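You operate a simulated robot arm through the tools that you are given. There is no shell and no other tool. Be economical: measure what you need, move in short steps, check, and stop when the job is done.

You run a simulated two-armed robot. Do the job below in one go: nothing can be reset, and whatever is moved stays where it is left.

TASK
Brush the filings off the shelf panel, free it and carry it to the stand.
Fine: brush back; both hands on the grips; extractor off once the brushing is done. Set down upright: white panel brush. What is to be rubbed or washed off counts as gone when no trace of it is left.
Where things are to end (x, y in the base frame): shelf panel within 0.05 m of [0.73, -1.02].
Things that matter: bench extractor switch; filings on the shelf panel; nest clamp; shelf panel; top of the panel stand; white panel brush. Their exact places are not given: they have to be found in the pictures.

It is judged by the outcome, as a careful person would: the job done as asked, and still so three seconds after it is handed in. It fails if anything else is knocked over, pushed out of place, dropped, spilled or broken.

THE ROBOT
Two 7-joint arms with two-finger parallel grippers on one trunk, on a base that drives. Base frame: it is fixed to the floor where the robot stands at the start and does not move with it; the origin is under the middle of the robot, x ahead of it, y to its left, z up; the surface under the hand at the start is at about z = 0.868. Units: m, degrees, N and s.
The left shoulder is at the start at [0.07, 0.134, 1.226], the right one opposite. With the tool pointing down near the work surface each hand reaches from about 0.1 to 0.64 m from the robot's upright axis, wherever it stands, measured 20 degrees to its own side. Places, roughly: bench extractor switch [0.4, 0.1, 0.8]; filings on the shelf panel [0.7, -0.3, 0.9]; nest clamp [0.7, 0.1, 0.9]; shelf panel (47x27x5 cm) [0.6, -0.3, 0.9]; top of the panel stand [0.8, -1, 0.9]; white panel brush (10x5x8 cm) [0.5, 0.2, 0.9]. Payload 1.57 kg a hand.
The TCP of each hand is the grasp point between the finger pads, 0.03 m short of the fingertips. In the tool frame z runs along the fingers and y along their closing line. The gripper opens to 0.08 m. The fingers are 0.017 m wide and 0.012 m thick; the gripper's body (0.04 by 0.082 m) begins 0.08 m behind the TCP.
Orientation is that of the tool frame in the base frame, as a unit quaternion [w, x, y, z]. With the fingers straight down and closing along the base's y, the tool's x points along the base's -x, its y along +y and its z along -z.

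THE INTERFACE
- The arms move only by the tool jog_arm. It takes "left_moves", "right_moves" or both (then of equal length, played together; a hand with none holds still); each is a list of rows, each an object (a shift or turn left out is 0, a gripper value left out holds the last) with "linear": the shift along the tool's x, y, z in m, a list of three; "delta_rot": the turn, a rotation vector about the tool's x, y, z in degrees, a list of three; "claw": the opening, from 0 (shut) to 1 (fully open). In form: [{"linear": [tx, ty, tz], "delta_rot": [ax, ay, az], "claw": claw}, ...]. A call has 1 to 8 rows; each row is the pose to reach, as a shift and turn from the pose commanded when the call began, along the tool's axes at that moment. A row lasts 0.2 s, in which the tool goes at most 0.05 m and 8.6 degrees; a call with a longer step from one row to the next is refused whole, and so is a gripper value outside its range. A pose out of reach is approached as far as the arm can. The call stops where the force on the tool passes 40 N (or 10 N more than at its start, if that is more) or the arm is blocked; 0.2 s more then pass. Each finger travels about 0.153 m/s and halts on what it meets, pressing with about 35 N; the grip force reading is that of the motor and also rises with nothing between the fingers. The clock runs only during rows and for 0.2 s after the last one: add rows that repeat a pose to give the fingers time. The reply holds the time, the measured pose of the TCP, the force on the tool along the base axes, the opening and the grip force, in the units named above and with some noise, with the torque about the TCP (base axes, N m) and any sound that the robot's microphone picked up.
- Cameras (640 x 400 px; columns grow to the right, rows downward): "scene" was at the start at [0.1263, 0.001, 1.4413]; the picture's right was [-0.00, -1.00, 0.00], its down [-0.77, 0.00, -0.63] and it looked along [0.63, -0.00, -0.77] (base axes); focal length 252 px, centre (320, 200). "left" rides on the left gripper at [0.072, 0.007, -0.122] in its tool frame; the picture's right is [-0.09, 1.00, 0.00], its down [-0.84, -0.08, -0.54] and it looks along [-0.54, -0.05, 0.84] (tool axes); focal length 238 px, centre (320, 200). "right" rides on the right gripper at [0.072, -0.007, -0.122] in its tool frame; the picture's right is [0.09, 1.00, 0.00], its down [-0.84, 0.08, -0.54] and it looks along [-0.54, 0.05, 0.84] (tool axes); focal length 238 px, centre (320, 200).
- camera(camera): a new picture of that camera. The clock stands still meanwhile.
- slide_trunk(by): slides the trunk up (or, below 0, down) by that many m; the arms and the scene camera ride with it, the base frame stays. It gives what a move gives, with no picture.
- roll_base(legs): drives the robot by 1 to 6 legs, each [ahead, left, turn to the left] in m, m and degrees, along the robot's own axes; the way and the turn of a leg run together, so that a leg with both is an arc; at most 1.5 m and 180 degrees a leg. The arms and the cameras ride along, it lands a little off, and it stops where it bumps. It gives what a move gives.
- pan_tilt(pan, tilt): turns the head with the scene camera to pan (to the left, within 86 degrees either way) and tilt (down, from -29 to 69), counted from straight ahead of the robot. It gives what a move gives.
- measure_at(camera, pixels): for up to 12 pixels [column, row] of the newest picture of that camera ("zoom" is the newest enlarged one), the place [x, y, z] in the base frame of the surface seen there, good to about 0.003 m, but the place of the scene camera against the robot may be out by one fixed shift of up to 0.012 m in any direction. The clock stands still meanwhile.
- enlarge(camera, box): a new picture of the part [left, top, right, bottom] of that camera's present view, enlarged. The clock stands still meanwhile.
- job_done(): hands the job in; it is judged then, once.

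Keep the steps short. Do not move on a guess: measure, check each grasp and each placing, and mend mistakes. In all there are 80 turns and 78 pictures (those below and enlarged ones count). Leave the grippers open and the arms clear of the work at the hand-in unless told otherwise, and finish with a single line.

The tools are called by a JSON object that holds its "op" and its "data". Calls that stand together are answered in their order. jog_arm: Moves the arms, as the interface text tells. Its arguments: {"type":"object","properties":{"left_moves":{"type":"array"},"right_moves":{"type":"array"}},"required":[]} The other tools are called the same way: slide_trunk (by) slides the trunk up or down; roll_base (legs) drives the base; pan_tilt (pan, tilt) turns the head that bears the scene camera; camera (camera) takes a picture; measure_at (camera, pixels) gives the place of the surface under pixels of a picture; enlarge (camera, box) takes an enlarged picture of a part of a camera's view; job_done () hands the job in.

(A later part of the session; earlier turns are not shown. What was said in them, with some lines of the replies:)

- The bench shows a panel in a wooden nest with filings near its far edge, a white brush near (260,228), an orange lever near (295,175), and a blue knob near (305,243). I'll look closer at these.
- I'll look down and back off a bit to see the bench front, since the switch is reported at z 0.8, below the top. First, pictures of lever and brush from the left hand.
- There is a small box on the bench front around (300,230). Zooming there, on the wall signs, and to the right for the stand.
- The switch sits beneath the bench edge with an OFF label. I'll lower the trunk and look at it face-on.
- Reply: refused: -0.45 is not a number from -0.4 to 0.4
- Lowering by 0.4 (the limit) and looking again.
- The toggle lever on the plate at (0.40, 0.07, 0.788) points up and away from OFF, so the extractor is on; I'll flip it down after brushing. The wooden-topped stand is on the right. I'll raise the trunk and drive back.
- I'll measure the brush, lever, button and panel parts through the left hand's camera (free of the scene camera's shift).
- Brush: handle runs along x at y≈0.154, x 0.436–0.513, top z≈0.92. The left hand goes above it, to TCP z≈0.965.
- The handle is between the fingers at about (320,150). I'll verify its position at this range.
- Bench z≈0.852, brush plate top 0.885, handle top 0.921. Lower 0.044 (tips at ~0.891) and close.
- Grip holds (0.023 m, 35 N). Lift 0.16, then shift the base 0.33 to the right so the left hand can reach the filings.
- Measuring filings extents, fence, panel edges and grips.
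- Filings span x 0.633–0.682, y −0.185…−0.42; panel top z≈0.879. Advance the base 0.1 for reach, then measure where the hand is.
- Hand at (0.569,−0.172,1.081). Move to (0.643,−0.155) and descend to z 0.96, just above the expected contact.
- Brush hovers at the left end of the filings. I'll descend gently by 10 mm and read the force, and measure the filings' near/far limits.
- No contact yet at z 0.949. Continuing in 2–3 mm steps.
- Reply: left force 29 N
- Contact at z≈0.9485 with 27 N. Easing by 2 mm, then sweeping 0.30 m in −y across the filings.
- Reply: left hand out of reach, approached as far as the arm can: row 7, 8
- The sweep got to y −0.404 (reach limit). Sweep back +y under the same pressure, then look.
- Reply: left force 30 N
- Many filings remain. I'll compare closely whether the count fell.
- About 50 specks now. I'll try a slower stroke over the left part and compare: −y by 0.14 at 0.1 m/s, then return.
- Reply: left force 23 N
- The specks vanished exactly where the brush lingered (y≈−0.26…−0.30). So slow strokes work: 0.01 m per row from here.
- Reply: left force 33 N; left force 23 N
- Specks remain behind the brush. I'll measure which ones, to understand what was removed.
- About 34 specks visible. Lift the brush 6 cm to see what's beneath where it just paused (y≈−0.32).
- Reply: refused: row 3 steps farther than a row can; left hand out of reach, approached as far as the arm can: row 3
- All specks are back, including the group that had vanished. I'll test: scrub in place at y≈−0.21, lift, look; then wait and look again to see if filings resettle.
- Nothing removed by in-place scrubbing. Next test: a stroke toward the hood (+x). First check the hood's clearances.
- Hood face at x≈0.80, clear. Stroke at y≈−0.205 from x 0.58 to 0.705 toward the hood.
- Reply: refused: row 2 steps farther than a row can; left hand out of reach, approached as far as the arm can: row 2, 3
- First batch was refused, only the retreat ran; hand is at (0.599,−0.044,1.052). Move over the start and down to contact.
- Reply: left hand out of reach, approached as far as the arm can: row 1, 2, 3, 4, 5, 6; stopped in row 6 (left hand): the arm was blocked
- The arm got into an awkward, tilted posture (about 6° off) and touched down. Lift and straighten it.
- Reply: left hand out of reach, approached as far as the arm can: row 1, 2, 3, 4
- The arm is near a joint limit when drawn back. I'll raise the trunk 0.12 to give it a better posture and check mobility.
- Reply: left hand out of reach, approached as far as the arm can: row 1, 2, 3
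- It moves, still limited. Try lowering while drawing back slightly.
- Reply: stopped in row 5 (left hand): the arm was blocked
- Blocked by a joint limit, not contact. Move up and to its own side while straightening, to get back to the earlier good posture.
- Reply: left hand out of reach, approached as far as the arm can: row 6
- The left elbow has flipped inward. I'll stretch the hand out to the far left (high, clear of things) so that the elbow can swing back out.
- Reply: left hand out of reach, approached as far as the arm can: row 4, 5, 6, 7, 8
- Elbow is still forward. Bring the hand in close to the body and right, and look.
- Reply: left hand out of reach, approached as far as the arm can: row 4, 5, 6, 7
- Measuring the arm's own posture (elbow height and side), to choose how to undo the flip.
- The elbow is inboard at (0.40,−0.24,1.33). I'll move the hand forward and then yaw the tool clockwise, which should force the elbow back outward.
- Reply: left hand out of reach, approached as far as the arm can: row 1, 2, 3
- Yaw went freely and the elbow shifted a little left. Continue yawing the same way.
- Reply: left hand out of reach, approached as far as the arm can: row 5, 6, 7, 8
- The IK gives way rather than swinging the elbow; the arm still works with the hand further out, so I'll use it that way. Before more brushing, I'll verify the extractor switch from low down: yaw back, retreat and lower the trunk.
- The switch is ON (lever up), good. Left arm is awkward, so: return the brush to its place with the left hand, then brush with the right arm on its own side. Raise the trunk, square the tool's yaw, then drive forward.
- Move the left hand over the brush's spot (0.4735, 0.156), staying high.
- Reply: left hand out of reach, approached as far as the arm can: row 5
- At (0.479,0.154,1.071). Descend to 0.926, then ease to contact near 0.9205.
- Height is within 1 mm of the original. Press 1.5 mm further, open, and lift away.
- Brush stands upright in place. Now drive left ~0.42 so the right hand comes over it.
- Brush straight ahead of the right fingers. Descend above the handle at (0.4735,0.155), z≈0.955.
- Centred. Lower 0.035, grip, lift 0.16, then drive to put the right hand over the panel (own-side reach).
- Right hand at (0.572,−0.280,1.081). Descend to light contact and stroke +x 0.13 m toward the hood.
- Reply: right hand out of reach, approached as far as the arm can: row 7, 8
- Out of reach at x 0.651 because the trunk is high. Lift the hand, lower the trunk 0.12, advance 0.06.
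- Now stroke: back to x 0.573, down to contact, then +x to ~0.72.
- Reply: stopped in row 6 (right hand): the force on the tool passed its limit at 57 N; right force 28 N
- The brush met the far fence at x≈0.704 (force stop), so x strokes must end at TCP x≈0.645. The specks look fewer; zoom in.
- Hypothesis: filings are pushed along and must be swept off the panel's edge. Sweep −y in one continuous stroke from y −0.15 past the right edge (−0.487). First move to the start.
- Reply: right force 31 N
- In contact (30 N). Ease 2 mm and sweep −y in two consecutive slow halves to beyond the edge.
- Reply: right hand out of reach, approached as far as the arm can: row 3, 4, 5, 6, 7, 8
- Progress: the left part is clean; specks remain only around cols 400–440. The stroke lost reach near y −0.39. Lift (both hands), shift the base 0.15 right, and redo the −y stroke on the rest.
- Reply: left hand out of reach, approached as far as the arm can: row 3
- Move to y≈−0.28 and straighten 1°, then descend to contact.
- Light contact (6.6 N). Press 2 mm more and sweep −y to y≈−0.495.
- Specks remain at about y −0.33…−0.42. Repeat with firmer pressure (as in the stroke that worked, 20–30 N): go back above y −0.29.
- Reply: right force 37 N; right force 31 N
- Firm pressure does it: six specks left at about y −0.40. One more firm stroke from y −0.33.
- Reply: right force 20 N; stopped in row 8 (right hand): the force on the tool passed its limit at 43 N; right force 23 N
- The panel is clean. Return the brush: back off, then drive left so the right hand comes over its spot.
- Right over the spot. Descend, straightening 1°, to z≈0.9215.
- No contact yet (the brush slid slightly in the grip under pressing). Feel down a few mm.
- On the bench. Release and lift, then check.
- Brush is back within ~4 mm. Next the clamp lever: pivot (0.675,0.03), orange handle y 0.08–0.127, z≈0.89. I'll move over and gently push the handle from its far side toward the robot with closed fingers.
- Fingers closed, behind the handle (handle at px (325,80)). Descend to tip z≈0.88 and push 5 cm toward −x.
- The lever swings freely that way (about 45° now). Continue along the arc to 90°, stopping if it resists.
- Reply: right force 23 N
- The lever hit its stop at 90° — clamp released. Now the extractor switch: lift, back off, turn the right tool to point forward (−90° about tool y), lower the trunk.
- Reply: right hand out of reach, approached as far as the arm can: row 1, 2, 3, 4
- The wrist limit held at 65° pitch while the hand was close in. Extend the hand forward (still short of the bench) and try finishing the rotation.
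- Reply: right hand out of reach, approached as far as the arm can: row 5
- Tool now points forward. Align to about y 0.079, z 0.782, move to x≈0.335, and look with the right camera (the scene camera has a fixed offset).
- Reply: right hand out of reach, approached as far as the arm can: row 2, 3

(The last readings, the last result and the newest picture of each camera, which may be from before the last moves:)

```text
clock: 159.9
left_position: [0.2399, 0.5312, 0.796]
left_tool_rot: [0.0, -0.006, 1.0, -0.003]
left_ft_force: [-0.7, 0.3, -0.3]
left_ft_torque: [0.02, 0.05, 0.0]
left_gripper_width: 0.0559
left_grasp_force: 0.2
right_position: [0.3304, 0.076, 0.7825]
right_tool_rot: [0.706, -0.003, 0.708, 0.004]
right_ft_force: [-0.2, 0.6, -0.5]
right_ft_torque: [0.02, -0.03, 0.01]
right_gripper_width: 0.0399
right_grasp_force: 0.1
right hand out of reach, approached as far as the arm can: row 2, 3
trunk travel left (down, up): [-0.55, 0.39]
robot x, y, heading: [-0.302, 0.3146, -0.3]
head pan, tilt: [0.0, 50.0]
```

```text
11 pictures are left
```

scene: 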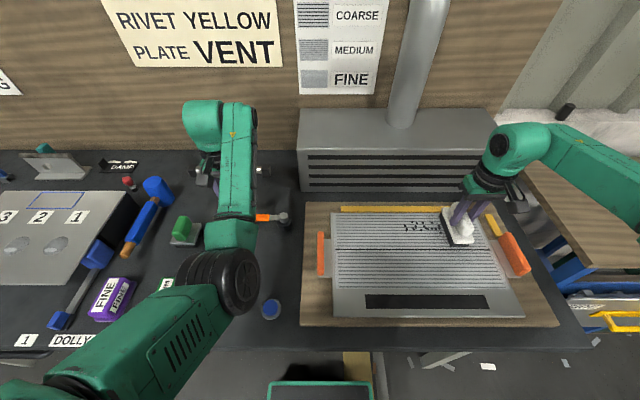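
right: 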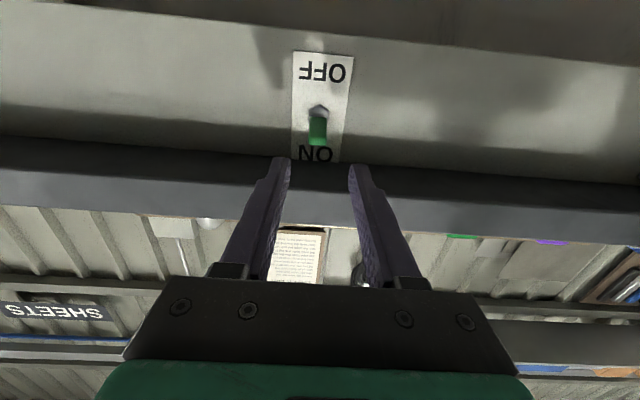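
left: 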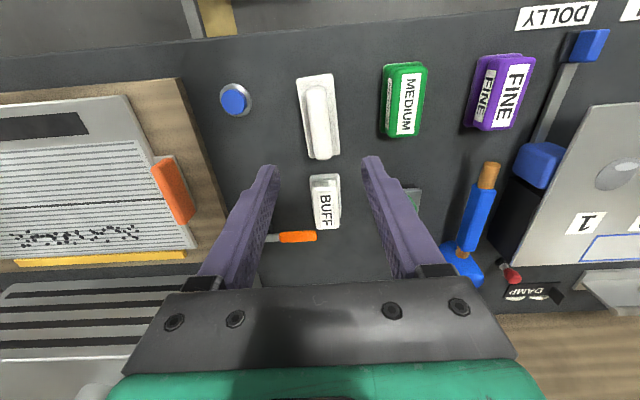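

The lever (318,130) sits centered between the fingers, pointing to ON. Measure it.

{"op": "measure_at", "data": {"camera": "right", "pixels": [[318, 125], [318, 135], [318, 142], [318, 112], [325, 92], [310, 142], [327, 135], [320, 170], [340, 150], [312, 125], [325, 125]]}}

```text
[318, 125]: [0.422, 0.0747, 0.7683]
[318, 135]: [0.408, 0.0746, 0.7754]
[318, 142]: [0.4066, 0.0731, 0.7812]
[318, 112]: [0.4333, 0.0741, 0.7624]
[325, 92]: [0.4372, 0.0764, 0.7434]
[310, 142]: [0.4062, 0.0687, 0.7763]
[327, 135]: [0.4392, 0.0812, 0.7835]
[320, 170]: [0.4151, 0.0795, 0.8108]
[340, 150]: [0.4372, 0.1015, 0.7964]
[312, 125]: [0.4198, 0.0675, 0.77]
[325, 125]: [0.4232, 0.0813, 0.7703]
```

Lever centre y≈0.0745, tip (0.405, z 0.780), pivot (0.435, z 0.763), lip underside z≈0.81. Advance to TCP x≈0.400, z≈0.776 and close on it.

{"op": "jog_arm", "data": {"right_moves": [{"linear": [0.004, -0.001, 0.025]}, {"linear": [0.007, -0.0015, 0.05]}, {"linear": [0.007, -0.0015, 0.069]}, {"linear": [0.007, -0.0015, 0.069], "claw": 0}, {"linear": [0.007, -0.0015, 0.069]}, {"linear": [0.007, -0.0015, 0.069]}]}}

```text
clock: 161.3
left_position: [0.2403, 0.5297, 0.796]
left_tool_rot: [-0.001, -0.005, 1.0, -0.002]
left_ft_force: [0.7, 0.5, 0.7]
left_ft_torque: [-0.03, -0.01, 0.0]
left_gripper_width: 0.0563
left_grasp_force: 0.0
right_position: [0.4002, 0.0742, 0.7762]
right_tool_rot: [0.706, 0.0, 0.708, -0.001]
right_ft_force: [2.7, -4.2, 2.0]
right_ft_torque: [0.0, -0.13, -0.05]
right_gripper_width: 0.0159
right_grasp_force: 30.7
trunk travel left (down, up): [-0.55, 0.39]
robot x, y, heading: [-0.3024, 0.3163, -0.2]
head pan, tilt: [0.0, 50.0]
```

Gripped (0.016 m). Move down 3.5 cm along the lever's arc toward OFF.

{"op": "jog_arm", "data": {"right_moves": [{"linear": [0.008, 0, -0.002]}, {"linear": [0.016, 0, -0.003]}, {"linear": [0.024, 0, -0.002]}, {"linear": [0.032, 0, 0]}, {"linear": [0.036, 0, 0]}]}}

{"op": "jog_arm", "data": {"right_moves": [{"claw": 0.5}, {"claw": 0.5}, {"linear": [0, 0, -0.04]}, {"linear": [0, 0, -0.08]}]}}

{"op": "camera", "data": {"camera": "right"}}

```text
clock: 162.5
left_position: [0.2404, 0.5308, 0.7962]
left_tool_rot: [0.0, -0.006, 1.0, -0.002]
left_ft_force: [-0.6, 0.2, 0.8]
left_ft_torque: [0.01, -0.05, 0.0]
left_gripper_width: 0.0559
left_grasp_force: 0.2
right_position: [0.3977, 0.0753, 0.7377]
right_tool_rot: [0.705, -0.001, 0.709, 0.001]
right_ft_force: [-0.3, -1.3, 0.1]
right_ft_torque: [-0.01, 0.03, -0.01]
right_gripper_width: 0.0004
right_grasp_force: 21.5
trunk travel left (down, up): [-0.55, 0.39]
robot x, y, heading: [-0.3025, 0.3133, -0.1]
head pan, tilt: [0.0, 50.0]
```

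```text
clock: 163.5
left_position: [0.2395, 0.5306, 0.7969]
left_tool_rot: [-0.001, -0.004, 1.0, -0.003]
left_ft_force: [-1.0, 0.2, -0.9]
left_ft_torque: [-0.03, -0.04, 0.02]
left_gripper_width: 0.0561
left_grasp_force: 0.1
right_position: [0.3202, 0.0701, 0.7421]
right_tool_rot: [0.706, -0.002, 0.708, 0.004]
right_ft_force: [-0.2, 0.1, 0.2]
right_ft_torque: [0.02, 0.01, 0.01]
right_gripper_width: 0.0401
right_grasp_force: 0.0
right hand out of reach, approached as far as the arm can: row 4
trunk travel left (down, up): [-0.55, 0.39]
robot x, y, heading: [-0.2999, 0.3143, -0.3]
head pan, tilt: [0.0, 50.0]
```

```text
10 pictures are left
```

right: 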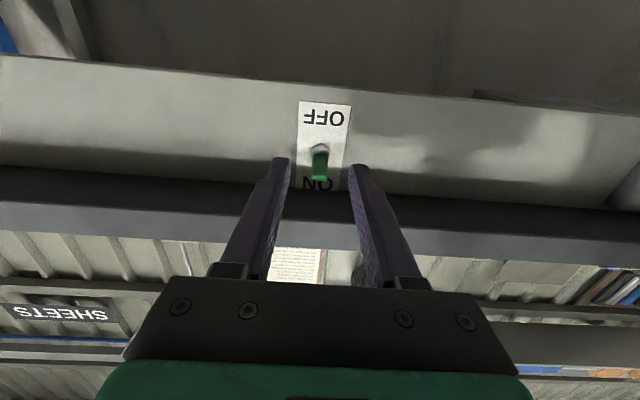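

The grip slipped off; lever is still at ON. Instead I'll push from above with closed fingers: gap between lever top (~0.785) and lip (~0.81) fits the 17 mm fingers. Raise to z≈0.797 in front first.

{"op": "jog_arm", "data": {"right_moves": [{"linear": [-0.027, 0.002, 0.005], "claw": 0}, {"linear": [-0.0545, 0.0045, 0.015]}, {"linear": [-0.0545, 0.0045, 0.02]}, {"linear": [-0.0545, 0.0045, 0.02]}]}}

```text
clock: 164.5
left_position: [0.2414, 0.531, 0.7958]
left_tool_rot: [-0.001, -0.006, 1.0, -0.003]
left_ft_force: [-0.5, 0.7, 1.0]
left_ft_torque: [0.03, -0.02, -0.01]
left_gripper_width: 0.056
left_grasp_force: 0.2
right_position: [0.3398, 0.0729, 0.7957]
right_tool_rot: [0.706, -0.001, 0.708, 0.001]
right_ft_force: [0.0, -0.3, 0.0]
right_ft_torque: [-0.02, -0.02, 0.01]
right_gripper_width: 0.0
right_grasp_force: 21.9
trunk travel left (down, up): [-0.55, 0.39]
robot x, y, heading: [-0.302, 0.313, -0.1]
head pan, tilt: [0.0, 50.0]
```

At z 0.796. Slide forward under the lip to TCP x≈0.393.

{"op": "jog_arm", "data": {"right_moves": [{"linear": [-0.001, 0.001, 0.02]}, {"linear": [-0.001, 0.001, 0.04]}, {"linear": [-0.001, 0.001, 0.053]}]}}

```text
clock: 165.3
left_position: [0.2398, 0.5303, 0.7965]
left_tool_rot: [-0.001, -0.005, 1.0, -0.002]
left_ft_force: [0.0, -0.4, 0.2]
left_ft_torque: [0.02, 0.01, -0.02]
left_gripper_width: 0.0559
left_grasp_force: 0.1
right_position: [0.392, 0.0757, 0.7964]
right_tool_rot: [0.706, 0.0, 0.708, 0.0]
right_ft_force: [0.4, 0.8, 0.5]
right_ft_torque: [0.01, 0.0, -0.03]
right_gripper_width: 0.0
right_grasp_force: 21.8
trunk travel left (down, up): [-0.55, 0.39]
robot x, y, heading: [-0.3022, 0.314, 0.1]
head pan, tilt: [0.0, 50.0]
```

No contact, fingers are above the lever. Push down 4.5 cm, then back out and look.

{"op": "jog_arm", "data": {"right_moves": [{"linear": [0.01, 0, 0]}, {"linear": [0.02, 0, 0]}, {"linear": [0.03, 0, 0]}, {"linear": [0.038, 0, 0]}, {"linear": [0.045, 0, 0]}]}}

{"op": "jog_arm", "data": {"right_moves": [{"linear": [0, 0, -0.03]}, {"linear": [0, 0, -0.065]}]}}

{"op": "camera", "data": {"camera": "right"}}

```text
clock: 166.5
left_position: [0.2345, 0.5324, 0.8009]
left_tool_rot: [0.003, -0.005, 1.0, -0.004]
left_ft_force: [-0.4, -0.5, 0.4]
left_ft_torque: [0.04, 0.02, 0.04]
left_gripper_width: 0.0559
left_grasp_force: 0.1
right_position: [0.3899, 0.076, 0.7661]
right_tool_rot: [0.718, 0.0, 0.696, 0.001]
right_ft_force: [-2.2, -4.1, 37.8]
right_ft_torque: [0.12, -1.17, -0.45]
right_gripper_width: 0.0001
right_grasp_force: 21.7
trunk travel left (down, up): [-0.55, 0.39]
robot x, y, heading: [-0.3023, 0.3169, -0.3]
head pan, tilt: [0.0, 50.0]
```

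```text
clock: 167.1
left_position: [0.2385, 0.5306, 0.7974]
left_tool_rot: [0.0, -0.006, 1.0, -0.003]
left_ft_force: [-0.3, -0.3, 0.2]
left_ft_torque: [0.0, -0.01, -0.02]
left_gripper_width: 0.0558
left_grasp_force: 0.1
right_position: [0.3248, 0.0735, 0.7505]
right_tool_rot: [0.705, -0.002, 0.709, 0.004]
right_ft_force: [0.3, -0.5, -0.7]
right_ft_torque: [0.01, 0.02, 0.02]
right_gripper_width: 0.0
right_grasp_force: 21.4
right hand out of reach, approached as far as the arm can: row 2
trunk travel left (down, up): [-0.55, 0.39]
robot x, y, heading: [-0.3024, 0.3175, -0.2]
head pan, tilt: [0.0, 50.0]
```

```text
9 pictures are left
```

right: 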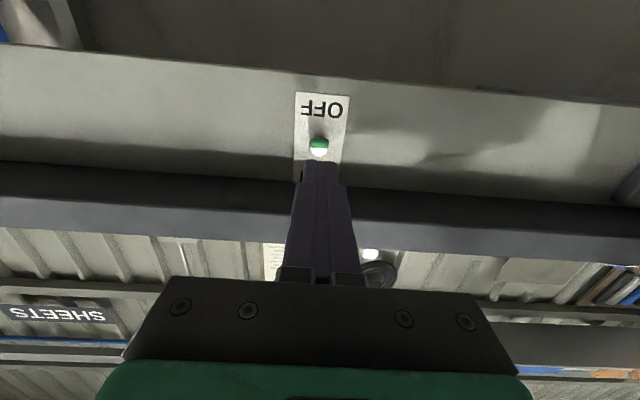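

The lever's tip now faces the low camera, toward OFF. Measure to confirm.

{"op": "measure_at", "data": {"camera": "right", "pixels": [[318, 143], [318, 150], [318, 138], [314, 145], [322, 145]]}}

{"op": "enlarge", "data": {"camera": "right", "box": [280, 85, 360, 175]}}

```text
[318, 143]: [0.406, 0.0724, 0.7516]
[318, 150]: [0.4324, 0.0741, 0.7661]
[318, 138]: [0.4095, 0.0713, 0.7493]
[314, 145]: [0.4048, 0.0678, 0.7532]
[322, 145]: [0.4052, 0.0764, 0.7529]
```

```text
4.44 times, centred on (320, 130) of right
5 turns are left
```

zoom: 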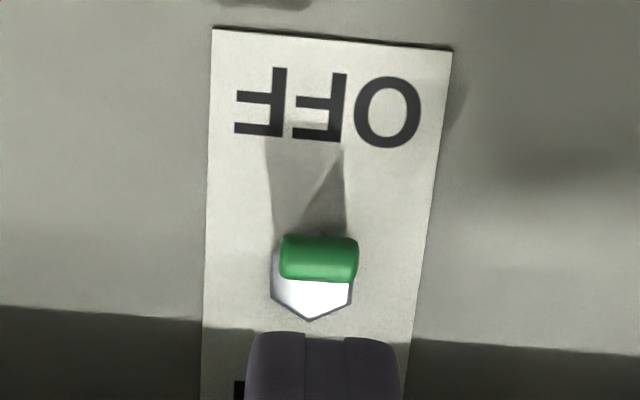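

Extractor is off. Few turns left, so I'll chain: back off, turn the right tool down again, raise the trunk, open both grippers, and drive in front of the panel; then view the stand.

{"op": "roll_base", "data": {"legs": [[-0.15, 0, 0.2]]}}

{"op": "jog_arm", "data": {"right_moves": [{"linear": [-0.005, 0, -0.01], "delta_rot": [0, 8.5, 0]}, {"linear": [-0.01, 0, -0.02], "delta_rot": [0, 17, 0]}, {"linear": [-0.02, 0, -0.03], "delta_rot": [0, 25.5, 0]}, {"linear": [-0.03, 0, -0.04], "delta_rot": [0, 34, 0]}, {"linear": [-0.04, 0, -0.05], "delta_rot": [0, 42.5, 0]}, {"linear": [-0.05, 0, -0.06], "delta_rot": [0, 51, 0]}, {"linear": [-0.05, 0, -0.07], "delta_rot": [0, 59.5, 0]}, {"linear": [-0.05, 0, -0.07], "delta_rot": [0, 68, 0]}]}}

{"op": "jog_arm", "data": {"left_moves": [{"claw": 1}, {"claw": 1}, {"claw": 1}, {"claw": 1}], "right_moves": [{"delta_rot": [0, 8, 0], "claw": 1}, {"delta_rot": [0, 16, 0]}, {"delta_rot": [0, 22, 0]}, {"delta_rot": [0, 22, 0]}]}}

{"op": "slide_trunk", "data": {"by": 0.25}}

{"op": "roll_base", "data": {"legs": [[0, -0.611, 0], [0.455, 0, 0]]}}

{"op": "pan_tilt", "data": {"pan": -45, "tilt": 42}}

{"op": "camera", "data": {"camera": "scene"}}

{"op": "camera", "data": {"camera": "right"}}

{"op": "camera", "data": {"camera": "left"}}

```text
clock: 168.5
left_position: [0.0897, 0.5332, 0.7962]
left_tool_rot: [-0.001, -0.009, 1.0, -0.002]
left_ft_force: [0.7, -0.1, 0.5]
left_ft_torque: [0.01, -0.01, -0.03]
left_gripper_width: 0.0562
left_grasp_force: 0.1
right_position: [0.1782, 0.0779, 0.7509]
right_tool_rot: [0.706, -0.005, 0.708, 0.007]
right_ft_force: [0.4, -0.2, -0.5]
right_ft_torque: [-0.01, 0.0, 0.0]
right_gripper_width: 0.0001
right_grasp_force: 21.1
trunk travel left (down, up): [-0.55, 0.39]
robot x, y, heading: [-0.4468, 0.3141, 0.0]
head pan, tilt: [0.0, 50.0]
```

```text
clock: 170.3
left_position: [0.0899, 0.534, 0.7962]
left_tool_rot: [-0.001, -0.009, 1.0, -0.003]
left_ft_force: [0.4, -0.2, 0.0]
left_ft_torque: [0.03, 0.01, -0.01]
left_gripper_width: 0.056
left_grasp_force: 0.0
right_position: [0.1088, 0.0749, 0.8005]
right_tool_rot: [0.187, -0.007, 0.982, 0.002]
right_ft_force: [0.1, -0.6, -1.1]
right_ft_torque: [0.03, -0.02, 0.01]
right_gripper_width: 0.0003
right_grasp_force: 20.9
trunk travel left (down, up): [-0.55, 0.39]
robot x, y, heading: [-0.4503, 0.3141, -0.0]
head pan, tilt: [0.0, 50.0]
```

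```text
clock: 171.3
left_position: [0.0892, 0.5336, 0.7962]
left_tool_rot: [-0.001, -0.009, 1.0, -0.001]
left_ft_force: [-0.5, -0.3, 0.0]
left_ft_torque: [0.04, -0.04, -0.01]
left_gripper_width: 0.0801
left_grasp_force: 0.1
right_position: [0.1092, 0.0743, 0.8016]
right_tool_rot: [-0.002, -0.008, 1.0, 0.001]
right_ft_force: [0.3, -0.5, -0.1]
right_ft_torque: [-0.01, 0.01, 0.03]
right_gripper_width: 0.0801
right_grasp_force: 0.1
trunk travel left (down, up): [-0.55, 0.39]
robot x, y, heading: [-0.4524, 0.3134, 0.2]
head pan, tilt: [0.0, 50.0]
```

```text
clock: 173.9
left_position: [0.0895, 0.5346, 1.0452]
left_tool_rot: [-0.001, -0.009, 1.0, -0.003]
left_ft_force: [0.2, 0.1, -0.2]
left_ft_torque: [-0.04, 0.02, -0.03]
left_gripper_width: 0.08
left_grasp_force: 0.0
right_position: [0.1081, 0.0743, 1.052]
right_tool_rot: [-0.001, -0.007, 1.0, 0.003]
right_ft_force: [0.2, -0.4, -0.9]
right_ft_torque: [-0.03, 0.02, 0.0]
right_gripper_width: 0.0801
right_grasp_force: 0.1
trunk travel left (down, up): [-0.8, 0.14]
robot x, y, heading: [-0.4546, 0.3152, 0.4]
head pan, tilt: [0.0, 50.0]
```

```text
clock: 179.5
left_position: [0.5334, -0.0617, 1.0474]
left_tool_rot: [0.0, -0.008, 1.0, -0.002]
left_ft_force: [-0.2, 0.3, 0.0]
left_ft_torque: [0.0, 0.0, -0.01]
left_gripper_width: 0.0798
left_grasp_force: 0.0
right_position: [0.553, -0.5204, 1.0514]
right_tool_rot: [-0.001, -0.006, 1.0, 0.002]
right_ft_force: [-0.9, 0.9, -0.5]
right_ft_torque: [-0.01, 0.02, 0.03]
right_gripper_width: 0.0801
right_grasp_force: 0.0
trunk travel left (down, up): [-0.8, 0.14]
robot x, y, heading: [-0.0054, -0.2798, 0.1]
head pan, tilt: [0.0, 50.0]
```

```text
clock: 180.6
left_position: [0.5354, -0.06, 1.0462]
left_tool_rot: [-0.001, -0.008, 1.0, -0.003]
left_ft_force: [-0.1, 0.2, -0.6]
left_ft_torque: [0.0, -0.01, -0.01]
left_gripper_width: 0.08
left_grasp_force: 0.2
right_position: [0.5545, -0.5197, 1.0505]
right_tool_rot: [-0.001, -0.007, 1.0, 0.002]
right_ft_force: [-0.2, -0.9, -0.2]
right_ft_torque: [0.01, -0.01, 0.04]
right_gripper_width: 0.0799
right_grasp_force: 0.1
trunk travel left (down, up): [-0.8, 0.14]
robot x, y, heading: [-0.0097, -0.2771, 0.2]
head pan, tilt: [-45.0, 42.0]
```

```text
7 pictures are left
```

scene: 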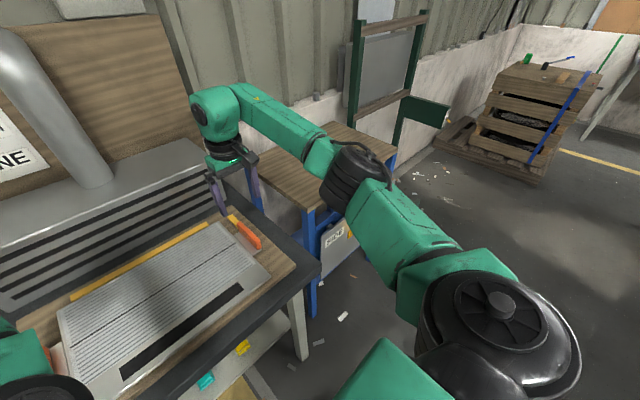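

```text
6 pictures are left
```

right: 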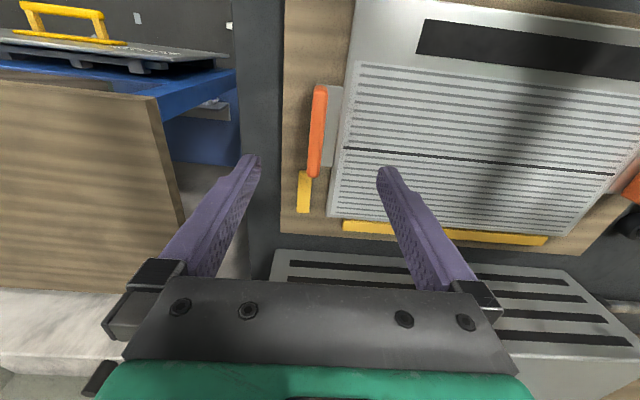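

```text
5 pictures are left
4 turns are left
```

left: 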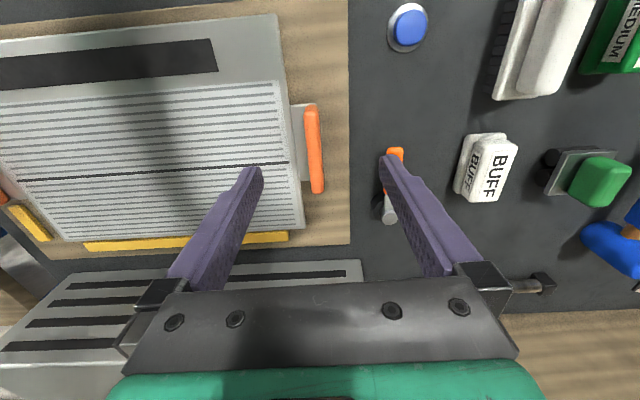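

Both hands hover right over the grips. Descend both together to z≈0.918 around the orange bars and close; also measure the stand top and bars for the next steps.

{"op": "measure_at", "data": {"camera": "right", "pixels": [[20, 80], [155, 100], [100, 200], [165, 265], [20, 275], [70, 40], [70, 12], [318, 130], [318, 92], [314, 172], [333, 140], [30, 150]]}}

{"op": "measure_at", "data": {"camera": "left", "pixels": [[314, 150], [308, 115], [318, 188], [300, 140]]}}

{"op": "measure_at", "data": {"camera": "scene", "pixels": [[280, 180], [350, 130], [385, 155], [340, 127], [312, 205], [268, 150], [360, 140], [375, 105], [430, 110], [345, 232], [318, 265], [355, 60]]}}

{"op": "jog_arm", "data": {"left_moves": [{"linear": [-0.0206, -0.0105, 0.02]}, {"linear": [-0.0206, -0.0105, 0.05]}, {"linear": [-0.0206, -0.0105, 0.08]}, {"linear": [-0.0206, -0.0105, 0.105]}, {"linear": [-0.0206, -0.0105, 0.12]}, {"linear": [-0.0206, -0.0105, 0.128]}, {"linear": [-0.0206, -0.0105, 0.128]}], "right_moves": [{"linear": [-0.0015, 0.002, 0.025]}, {"linear": [-0.0015, 0.002, 0.055]}, {"linear": [-0.0015, 0.002, 0.085]}, {"linear": [-0.0015, 0.002, 0.11]}, {"linear": [-0.0015, 0.002, 0.125]}, {"linear": [-0.0015, 0.002, 0.1325]}, {"linear": [-0.0015, 0.002, 0.1325]}]}}

{"op": "jog_arm", "data": {"left_moves": [{"claw": 0}, {"claw": 0}, {"claw": 0}, {"claw": 0}], "right_moves": [{"claw": 0}, {"claw": 0}, {"claw": 0}, {"claw": 0}]}}

{"op": "camera", "data": {"camera": "right"}}

```text
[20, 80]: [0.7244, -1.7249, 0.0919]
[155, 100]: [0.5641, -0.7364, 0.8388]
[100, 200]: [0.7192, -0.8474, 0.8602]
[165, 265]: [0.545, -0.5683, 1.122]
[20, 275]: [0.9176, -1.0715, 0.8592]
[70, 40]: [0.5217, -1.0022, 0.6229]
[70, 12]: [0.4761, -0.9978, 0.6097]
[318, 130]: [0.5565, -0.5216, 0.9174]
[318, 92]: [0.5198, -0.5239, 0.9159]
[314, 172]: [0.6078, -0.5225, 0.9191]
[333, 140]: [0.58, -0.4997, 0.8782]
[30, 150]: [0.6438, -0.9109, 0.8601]
```

```text
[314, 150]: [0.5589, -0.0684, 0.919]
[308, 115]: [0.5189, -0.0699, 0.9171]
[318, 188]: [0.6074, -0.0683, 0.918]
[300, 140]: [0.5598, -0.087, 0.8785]
```

```text
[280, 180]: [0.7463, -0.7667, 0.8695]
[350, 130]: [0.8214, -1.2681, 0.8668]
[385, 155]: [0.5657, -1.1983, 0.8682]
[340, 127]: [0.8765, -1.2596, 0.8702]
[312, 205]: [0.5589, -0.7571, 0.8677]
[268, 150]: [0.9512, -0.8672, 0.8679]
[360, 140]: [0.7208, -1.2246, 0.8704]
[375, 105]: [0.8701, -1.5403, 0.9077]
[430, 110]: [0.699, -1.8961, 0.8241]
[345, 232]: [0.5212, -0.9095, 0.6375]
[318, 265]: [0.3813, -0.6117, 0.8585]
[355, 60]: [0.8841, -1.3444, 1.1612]
```

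```text
clock: 182.2
left_position: [0.5566, -0.073, 0.9175]
left_tool_rot: [-0.001, -0.008, 1.0, -0.003]
left_ft_force: [0.2, -0.7, -0.6]
left_ft_torque: [0.0, -0.03, 0.01]
left_gripper_width: 0.08
left_grasp_force: 0.1
right_position: [0.5558, -0.5173, 0.9187]
right_tool_rot: [-0.002, -0.006, 1.0, 0.002]
right_ft_force: [-0.1, -0.2, 0.1]
right_ft_torque: [-0.03, -0.03, 0.0]
right_gripper_width: 0.08
right_grasp_force: 0.0
trunk travel left (down, up): [-0.8, 0.14]
robot x, y, heading: [-0.0088, -0.2794, -0.1]
head pan, tilt: [-45.0, 42.0]
```

```text
clock: 183.2
left_position: [0.5556, -0.0697, 0.9181]
left_tool_rot: [-0.001, -0.01, 1.0, 0.002]
left_ft_force: [-0.2, 30.7, -0.5]
left_ft_torque: [0.23, -0.48, -0.54]
left_gripper_width: 0.016
left_grasp_force: 31.3
right_position: [0.5558, -0.5221, 0.9179]
right_tool_rot: [-0.003, -0.003, 1.0, -0.003]
right_ft_force: [0.4, -35.9, 10.2]
right_ft_torque: [0.14, 0.15, -0.33]
right_gripper_width: 0.0158
right_grasp_force: 31.2
trunk travel left (down, up): [-0.8, 0.14]
robot x, y, heading: [-0.0062, -0.2779, -0.1]
head pan, tilt: [-45.0, 42.0]
```

```text
4 pictures are left
3 turns are left
```

right: 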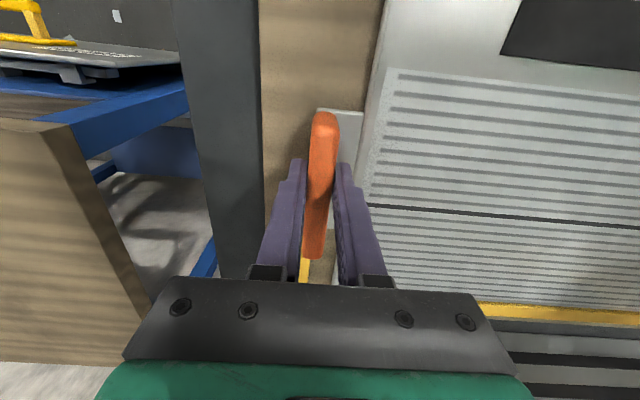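

Both bars are gripped (16 mm each, ~31 N), with some sideways strain that I'll relax. Stand top: z≈0.860, x 0.55–0.95, y −0.73…−1.27. Now lift 2 cm with the arms, 12 cm with the trunk, drive right 0.72 and ahead 0.158, then lower partway and check.

{"op": "jog_arm", "data": {"left_moves": [{"linear": [0, 0.0033, 0]}, {"linear": [0, 0.0033, -0.004]}, {"linear": [0, 0.0033, -0.01]}, {"linear": [0, 0.0033, -0.015]}, {"linear": [0, 0.0033, -0.02]}, {"linear": [0, 0.0033, -0.02]}], "right_moves": [{"linear": [0, -0.0045, 0]}, {"linear": [0, -0.0045, -0.004]}, {"linear": [0, -0.0045, -0.01]}, {"linear": [0, -0.0045, -0.015]}, {"linear": [0, -0.0045, -0.02]}, {"linear": [0, -0.0045, -0.02]}]}}

{"op": "slide_trunk", "data": {"by": 0.12}}

{"op": "roll_base", "data": {"legs": [[0, -0.72, 0], [0.158, 0, 0]]}}

{"op": "slide_trunk", "data": {"by": -0.08}}

{"op": "pan_tilt", "data": {"pan": 0, "tilt": 52}}

{"op": "camera", "data": {"camera": "scene"}}

{"op": "measure_at", "data": {"camera": "scene", "pixels": [[320, 200], [320, 230], [320, 260], [260, 200], [380, 200], [320, 170]]}}

```text
clock: 184.6
left_position: [0.5575, -0.07, 0.9358]
left_tool_rot: [-0.003, -0.008, 1.0, -0.003]
left_ft_force: [-3.1, 5.2, -11.1]
left_ft_torque: [0.43, 0.4, -0.57]
left_gripper_width: 0.016
left_grasp_force: 31.8
right_position: [0.5579, -0.521, 0.9361]
right_tool_rot: [-0.003, -0.007, 1.0, 0.002]
right_ft_force: [2.3, -5.0, -11.4]
right_ft_torque: [-0.71, -0.2, -0.56]
right_gripper_width: 0.0159
right_grasp_force: 31.7
trunk travel left (down, up): [-0.8, 0.14]
robot x, y, heading: [-0.0068, -0.2819, 0.1]
head pan, tilt: [-45.0, 42.0]
```

```text
clock: 186.1
left_position: [0.5578, -0.0693, 1.0552]
left_tool_rot: [-0.003, -0.008, 1.0, -0.003]
left_ft_force: [-2.2, -5.6, -10.3]
left_ft_torque: [0.22, 0.01, -0.53]
left_gripper_width: 0.0159
left_grasp_force: 31.4
right_position: [0.5581, -0.5222, 1.0559]
right_tool_rot: [-0.004, -0.008, 1.0, 0.002]
right_ft_force: [2.6, 4.8, -11.8]
right_ft_torque: [-0.54, 0.23, -0.57]
right_gripper_width: 0.016
right_grasp_force: 31.5
trunk travel left (down, up): [-0.92, 0.02]
robot x, y, heading: [-0.0043, -0.2793, 0.1]
head pan, tilt: [-45.0, 42.0]
```

```text
clock: 191.1
left_position: [0.7118, -0.7901, 1.0571]
left_tool_rot: [-0.001, -0.008, 1.0, -0.003]
left_ft_force: [-2.3, -19.6, -10.0]
left_ft_torque: [0.14, 0.23, -0.55]
left_gripper_width: 0.0159
left_grasp_force: 31.4
right_position: [0.7119, -1.2435, 1.0581]
right_tool_rot: [-0.002, -0.006, 1.0, 0.002]
right_ft_force: [2.1, 17.8, -11.4]
right_ft_torque: [-0.37, 0.0, -0.52]
right_gripper_width: 0.016
right_grasp_force: 31.4
trunk travel left (down, up): [-0.92, 0.02]
robot x, y, heading: [0.1521, -1.0012, 0.1]
head pan, tilt: [-45.0, 42.0]
```

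```text
clock: 192.2
left_position: [0.7137, -0.7916, 0.9752]
left_tool_rot: [-0.004, -0.008, 1.0, -0.003]
left_ft_force: [-2.7, -2.1, -10.3]
left_ft_torque: [0.3, 0.61, -0.59]
left_gripper_width: 0.016
left_grasp_force: 31.4
right_position: [0.7136, -1.2426, 0.9758]
right_tool_rot: [-0.002, -0.007, 1.0, 0.001]
right_ft_force: [2.1, 2.3, -11.7]
right_ft_torque: [-0.64, -0.41, -0.55]
right_gripper_width: 0.0162
right_grasp_force: 31.2
trunk travel left (down, up): [-0.84, 0.1]
robot x, y, heading: [0.1495, -0.9989, 0.0]
head pan, tilt: [-45.0, 42.0]
```

```text
clock: 193.4
left_position: [0.7148, -0.7917, 0.9751]
left_tool_rot: [-0.004, -0.008, 1.0, -0.003]
left_ft_force: [-2.6, -3.1, -10.1]
left_ft_torque: [0.37, 0.65, -0.54]
left_gripper_width: 0.016
left_grasp_force: 31.4
right_position: [0.7137, -1.2433, 0.9769]
right_tool_rot: [-0.004, -0.007, 1.0, 0.002]
right_ft_force: [2.4, 2.5, -11.3]
right_ft_torque: [-0.53, -0.39, -0.54]
right_gripper_width: 0.0159
right_grasp_force: 31.5
trunk travel left (down, up): [-0.84, 0.1]
robot x, y, heading: [0.1483, -1.006, 0.3]
head pan, tilt: [0.0, 52.0]
```

```text
3 pictures are left
```

scene: 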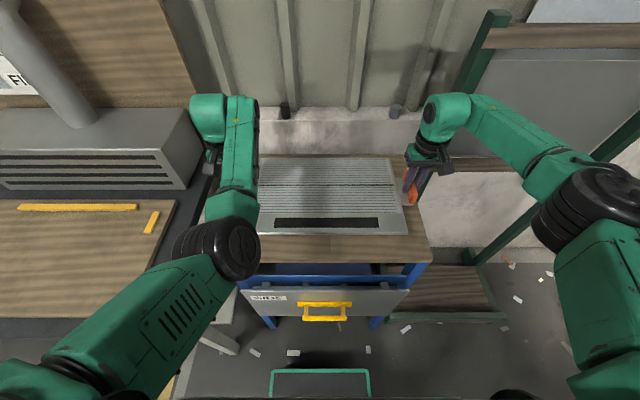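

```text
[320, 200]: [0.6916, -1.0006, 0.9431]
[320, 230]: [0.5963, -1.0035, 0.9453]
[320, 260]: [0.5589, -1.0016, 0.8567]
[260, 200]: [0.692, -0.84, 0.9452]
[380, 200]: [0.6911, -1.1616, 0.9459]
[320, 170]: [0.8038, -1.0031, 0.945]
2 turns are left
```

The panel hangs level over the stand with its centre at about (0.727, −1.017). Lower by trunk 4 cm, then gently with both arms until it rests; ease, open, lift clear, back away and look.

{"op": "slide_trunk", "data": {"by": -0.04}}

{"op": "jog_arm", "data": {"left_moves": [{"linear": [0, 0, 0.01]}, {"linear": [0, 0, 0.015]}, {"linear": [0, 0, 0.018]}, {"linear": [0, 0, 0.02]}, {"linear": [0, 0, 0.022]}, {"linear": [0, 0, 0.024]}, {"linear": [0, 0, 0.026]}, {"linear": [0, 0, 0.028]}], "right_moves": [{"linear": [0, 0, 0.01]}, {"linear": [0, 0, 0.015]}, {"linear": [0, 0, 0.018]}, {"linear": [0, 0, 0.02]}, {"linear": [0, 0, 0.022]}, {"linear": [0, 0, 0.024]}, {"linear": [0, 0, 0.026]}, {"linear": [0, 0, 0.028]}]}}

{"op": "jog_arm", "data": {"left_moves": [{"linear": [0, 0, -0.001]}, {"linear": [0, 0, -0.001], "claw": 0.5}, {"linear": [0, 0, -0.001], "claw": 0.5}, {"linear": [0, 0, -0.001], "claw": 0.5}], "right_moves": [{"linear": [0, 0, -0.001]}, {"linear": [0, 0, -0.001], "claw": 0.5}, {"linear": [0, 0, -0.001], "claw": 0.5}, {"linear": [0, 0, -0.001], "claw": 0.5}]}}

{"op": "jog_arm", "data": {"left_moves": [{"linear": [0, 0, -0.02]}, {"linear": [0, 0, -0.04]}, {"linear": [0, 0, -0.07]}, {"linear": [0, 0, -0.1]}, {"linear": [0, 0, -0.13], "claw": 1}, {"linear": [0, 0, -0.13], "claw": 1}], "right_moves": [{"linear": [0, 0, -0.02]}, {"linear": [0, 0, -0.04]}, {"linear": [0, 0, -0.07]}, {"linear": [0, 0, -0.1]}, {"linear": [0, 0, -0.13], "claw": 1}, {"linear": [0, 0, -0.13], "claw": 1}]}}

{"op": "roll_base", "data": {"legs": [[-0.25, 0, 0]]}}

{"op": "camera", "data": {"camera": "scene"}}

```text
clock: 194.2
left_position: [0.7138, -0.7914, 0.9358]
left_tool_rot: [-0.003, -0.008, 1.0, -0.004]
left_ft_force: [-2.1, -2.0, -10.4]
left_ft_torque: [0.37, 0.3, -0.58]
left_gripper_width: 0.016
left_grasp_force: 31.2
right_position: [0.7142, -1.2422, 0.9372]
right_tool_rot: [-0.003, -0.007, 1.0, 0.002]
right_ft_force: [2.4, 2.6, -12.0]
right_ft_torque: [-0.52, -0.03, -0.55]
right_gripper_width: 0.0159
right_grasp_force: 31.3
trunk travel left (down, up): [-0.8, 0.14]
robot x, y, heading: [0.1493, -0.9995, -0.0]
head pan, tilt: [0.0, 52.0]
```

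```text
clock: 196.0
left_position: [0.7132, -0.792, 0.9103]
left_tool_rot: [-0.001, -0.008, 1.0, -0.003]
left_ft_force: [1.5, 3.0, -6.0]
left_ft_torque: [0.48, -1.01, -0.55]
left_gripper_width: 0.0158
left_grasp_force: 31.5
right_position: [0.714, -1.2434, 0.911]
right_tool_rot: [0.0, -0.007, 1.0, 0.001]
right_ft_force: [3.3, -3.3, -3.0]
right_ft_torque: [-0.26, -0.68, -0.41]
right_gripper_width: 0.016
right_grasp_force: 31.2
trunk travel left (down, up): [-0.8, 0.14]
robot x, y, heading: [0.1484, -0.999, 0.4]
head pan, tilt: [0.0, 52.0]
```

```text
clock: 197.0
left_position: [0.7112, -0.7916, 0.9117]
left_tool_rot: [-0.001, -0.008, 1.0, -0.004]
left_ft_force: [0.2, -0.1, 0.3]
left_ft_torque: [0.03, -0.01, -0.01]
left_gripper_width: 0.0398
left_grasp_force: 0.1
right_position: [0.7103, -1.2427, 0.9119]
right_tool_rot: [-0.001, -0.007, 1.0, 0.002]
right_ft_force: [-0.6, 0.8, -0.4]
right_ft_torque: [-0.02, 0.01, 0.0]
right_gripper_width: 0.0399
right_grasp_force: 0.1
trunk travel left (down, up): [-0.8, 0.14]
robot x, y, heading: [0.1486, -0.9996, -0.3]
head pan, tilt: [0.0, 52.0]
```

```text
clock: 198.4
left_position: [0.7131, -0.7901, 1.0419]
left_tool_rot: [-0.002, -0.008, 1.0, -0.002]
left_ft_force: [0.6, 0.7, 0.3]
left_ft_torque: [0.01, -0.03, -0.02]
left_gripper_width: 0.0797
left_grasp_force: 0.1
right_position: [0.7131, -1.2426, 1.0397]
right_tool_rot: [-0.002, -0.008, 1.0, 0.001]
right_ft_force: [-0.1, 0.1, 0.6]
right_ft_torque: [0.01, 0.01, -0.02]
right_gripper_width: 0.08
right_grasp_force: 0.2
trunk travel left (down, up): [-0.8, 0.14]
robot x, y, heading: [0.1491, -1.0015, 0.3]
head pan, tilt: [0.0, 52.0]
```

```text
clock: 200.3
left_position: [0.454, -0.7909, 1.0409]
left_tool_rot: [-0.001, -0.007, 1.0, -0.003]
left_ft_force: [0.8, -1.1, 0.2]
left_ft_torque: [-0.02, 0.01, -0.01]
left_gripper_width: 0.0801
left_grasp_force: 0.1
right_position: [0.4551, -1.2429, 1.0387]
right_tool_rot: [-0.002, -0.007, 1.0, 0.002]
right_ft_force: [0.3, -0.1, 0.7]
right_ft_torque: [0.0, 0.02, 0.01]
right_gripper_width: 0.0799
right_grasp_force: 0.1
trunk travel left (down, up): [-0.8, 0.14]
robot x, y, heading: [-0.1124, -1.0024, 0.2]
head pan, tilt: [0.0, 52.0]
```

```text
2 pictures are left
1 turns are left
```

scene: 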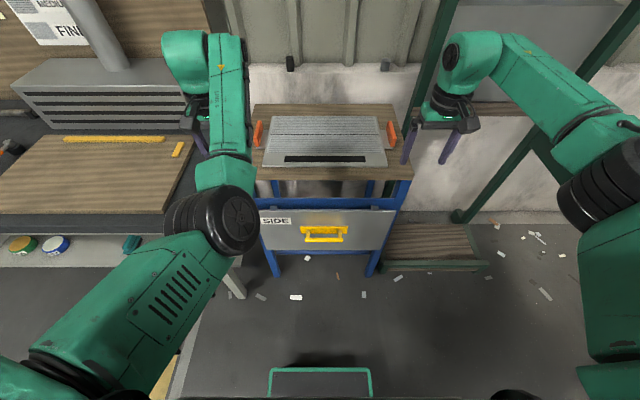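

The panel lies flat and clean on the stand at about (0.727, −1.017); the grippers are open and the arms are clear, so I'm handing in.

{"op": "job_done", "data": {}}

```text
The job is handed in.
```

The shelf panel is brushed clean, unclamped and lying on the stand at about (0.727, −1.017), carried by both grips; the brush is back upright and the extractor is off.
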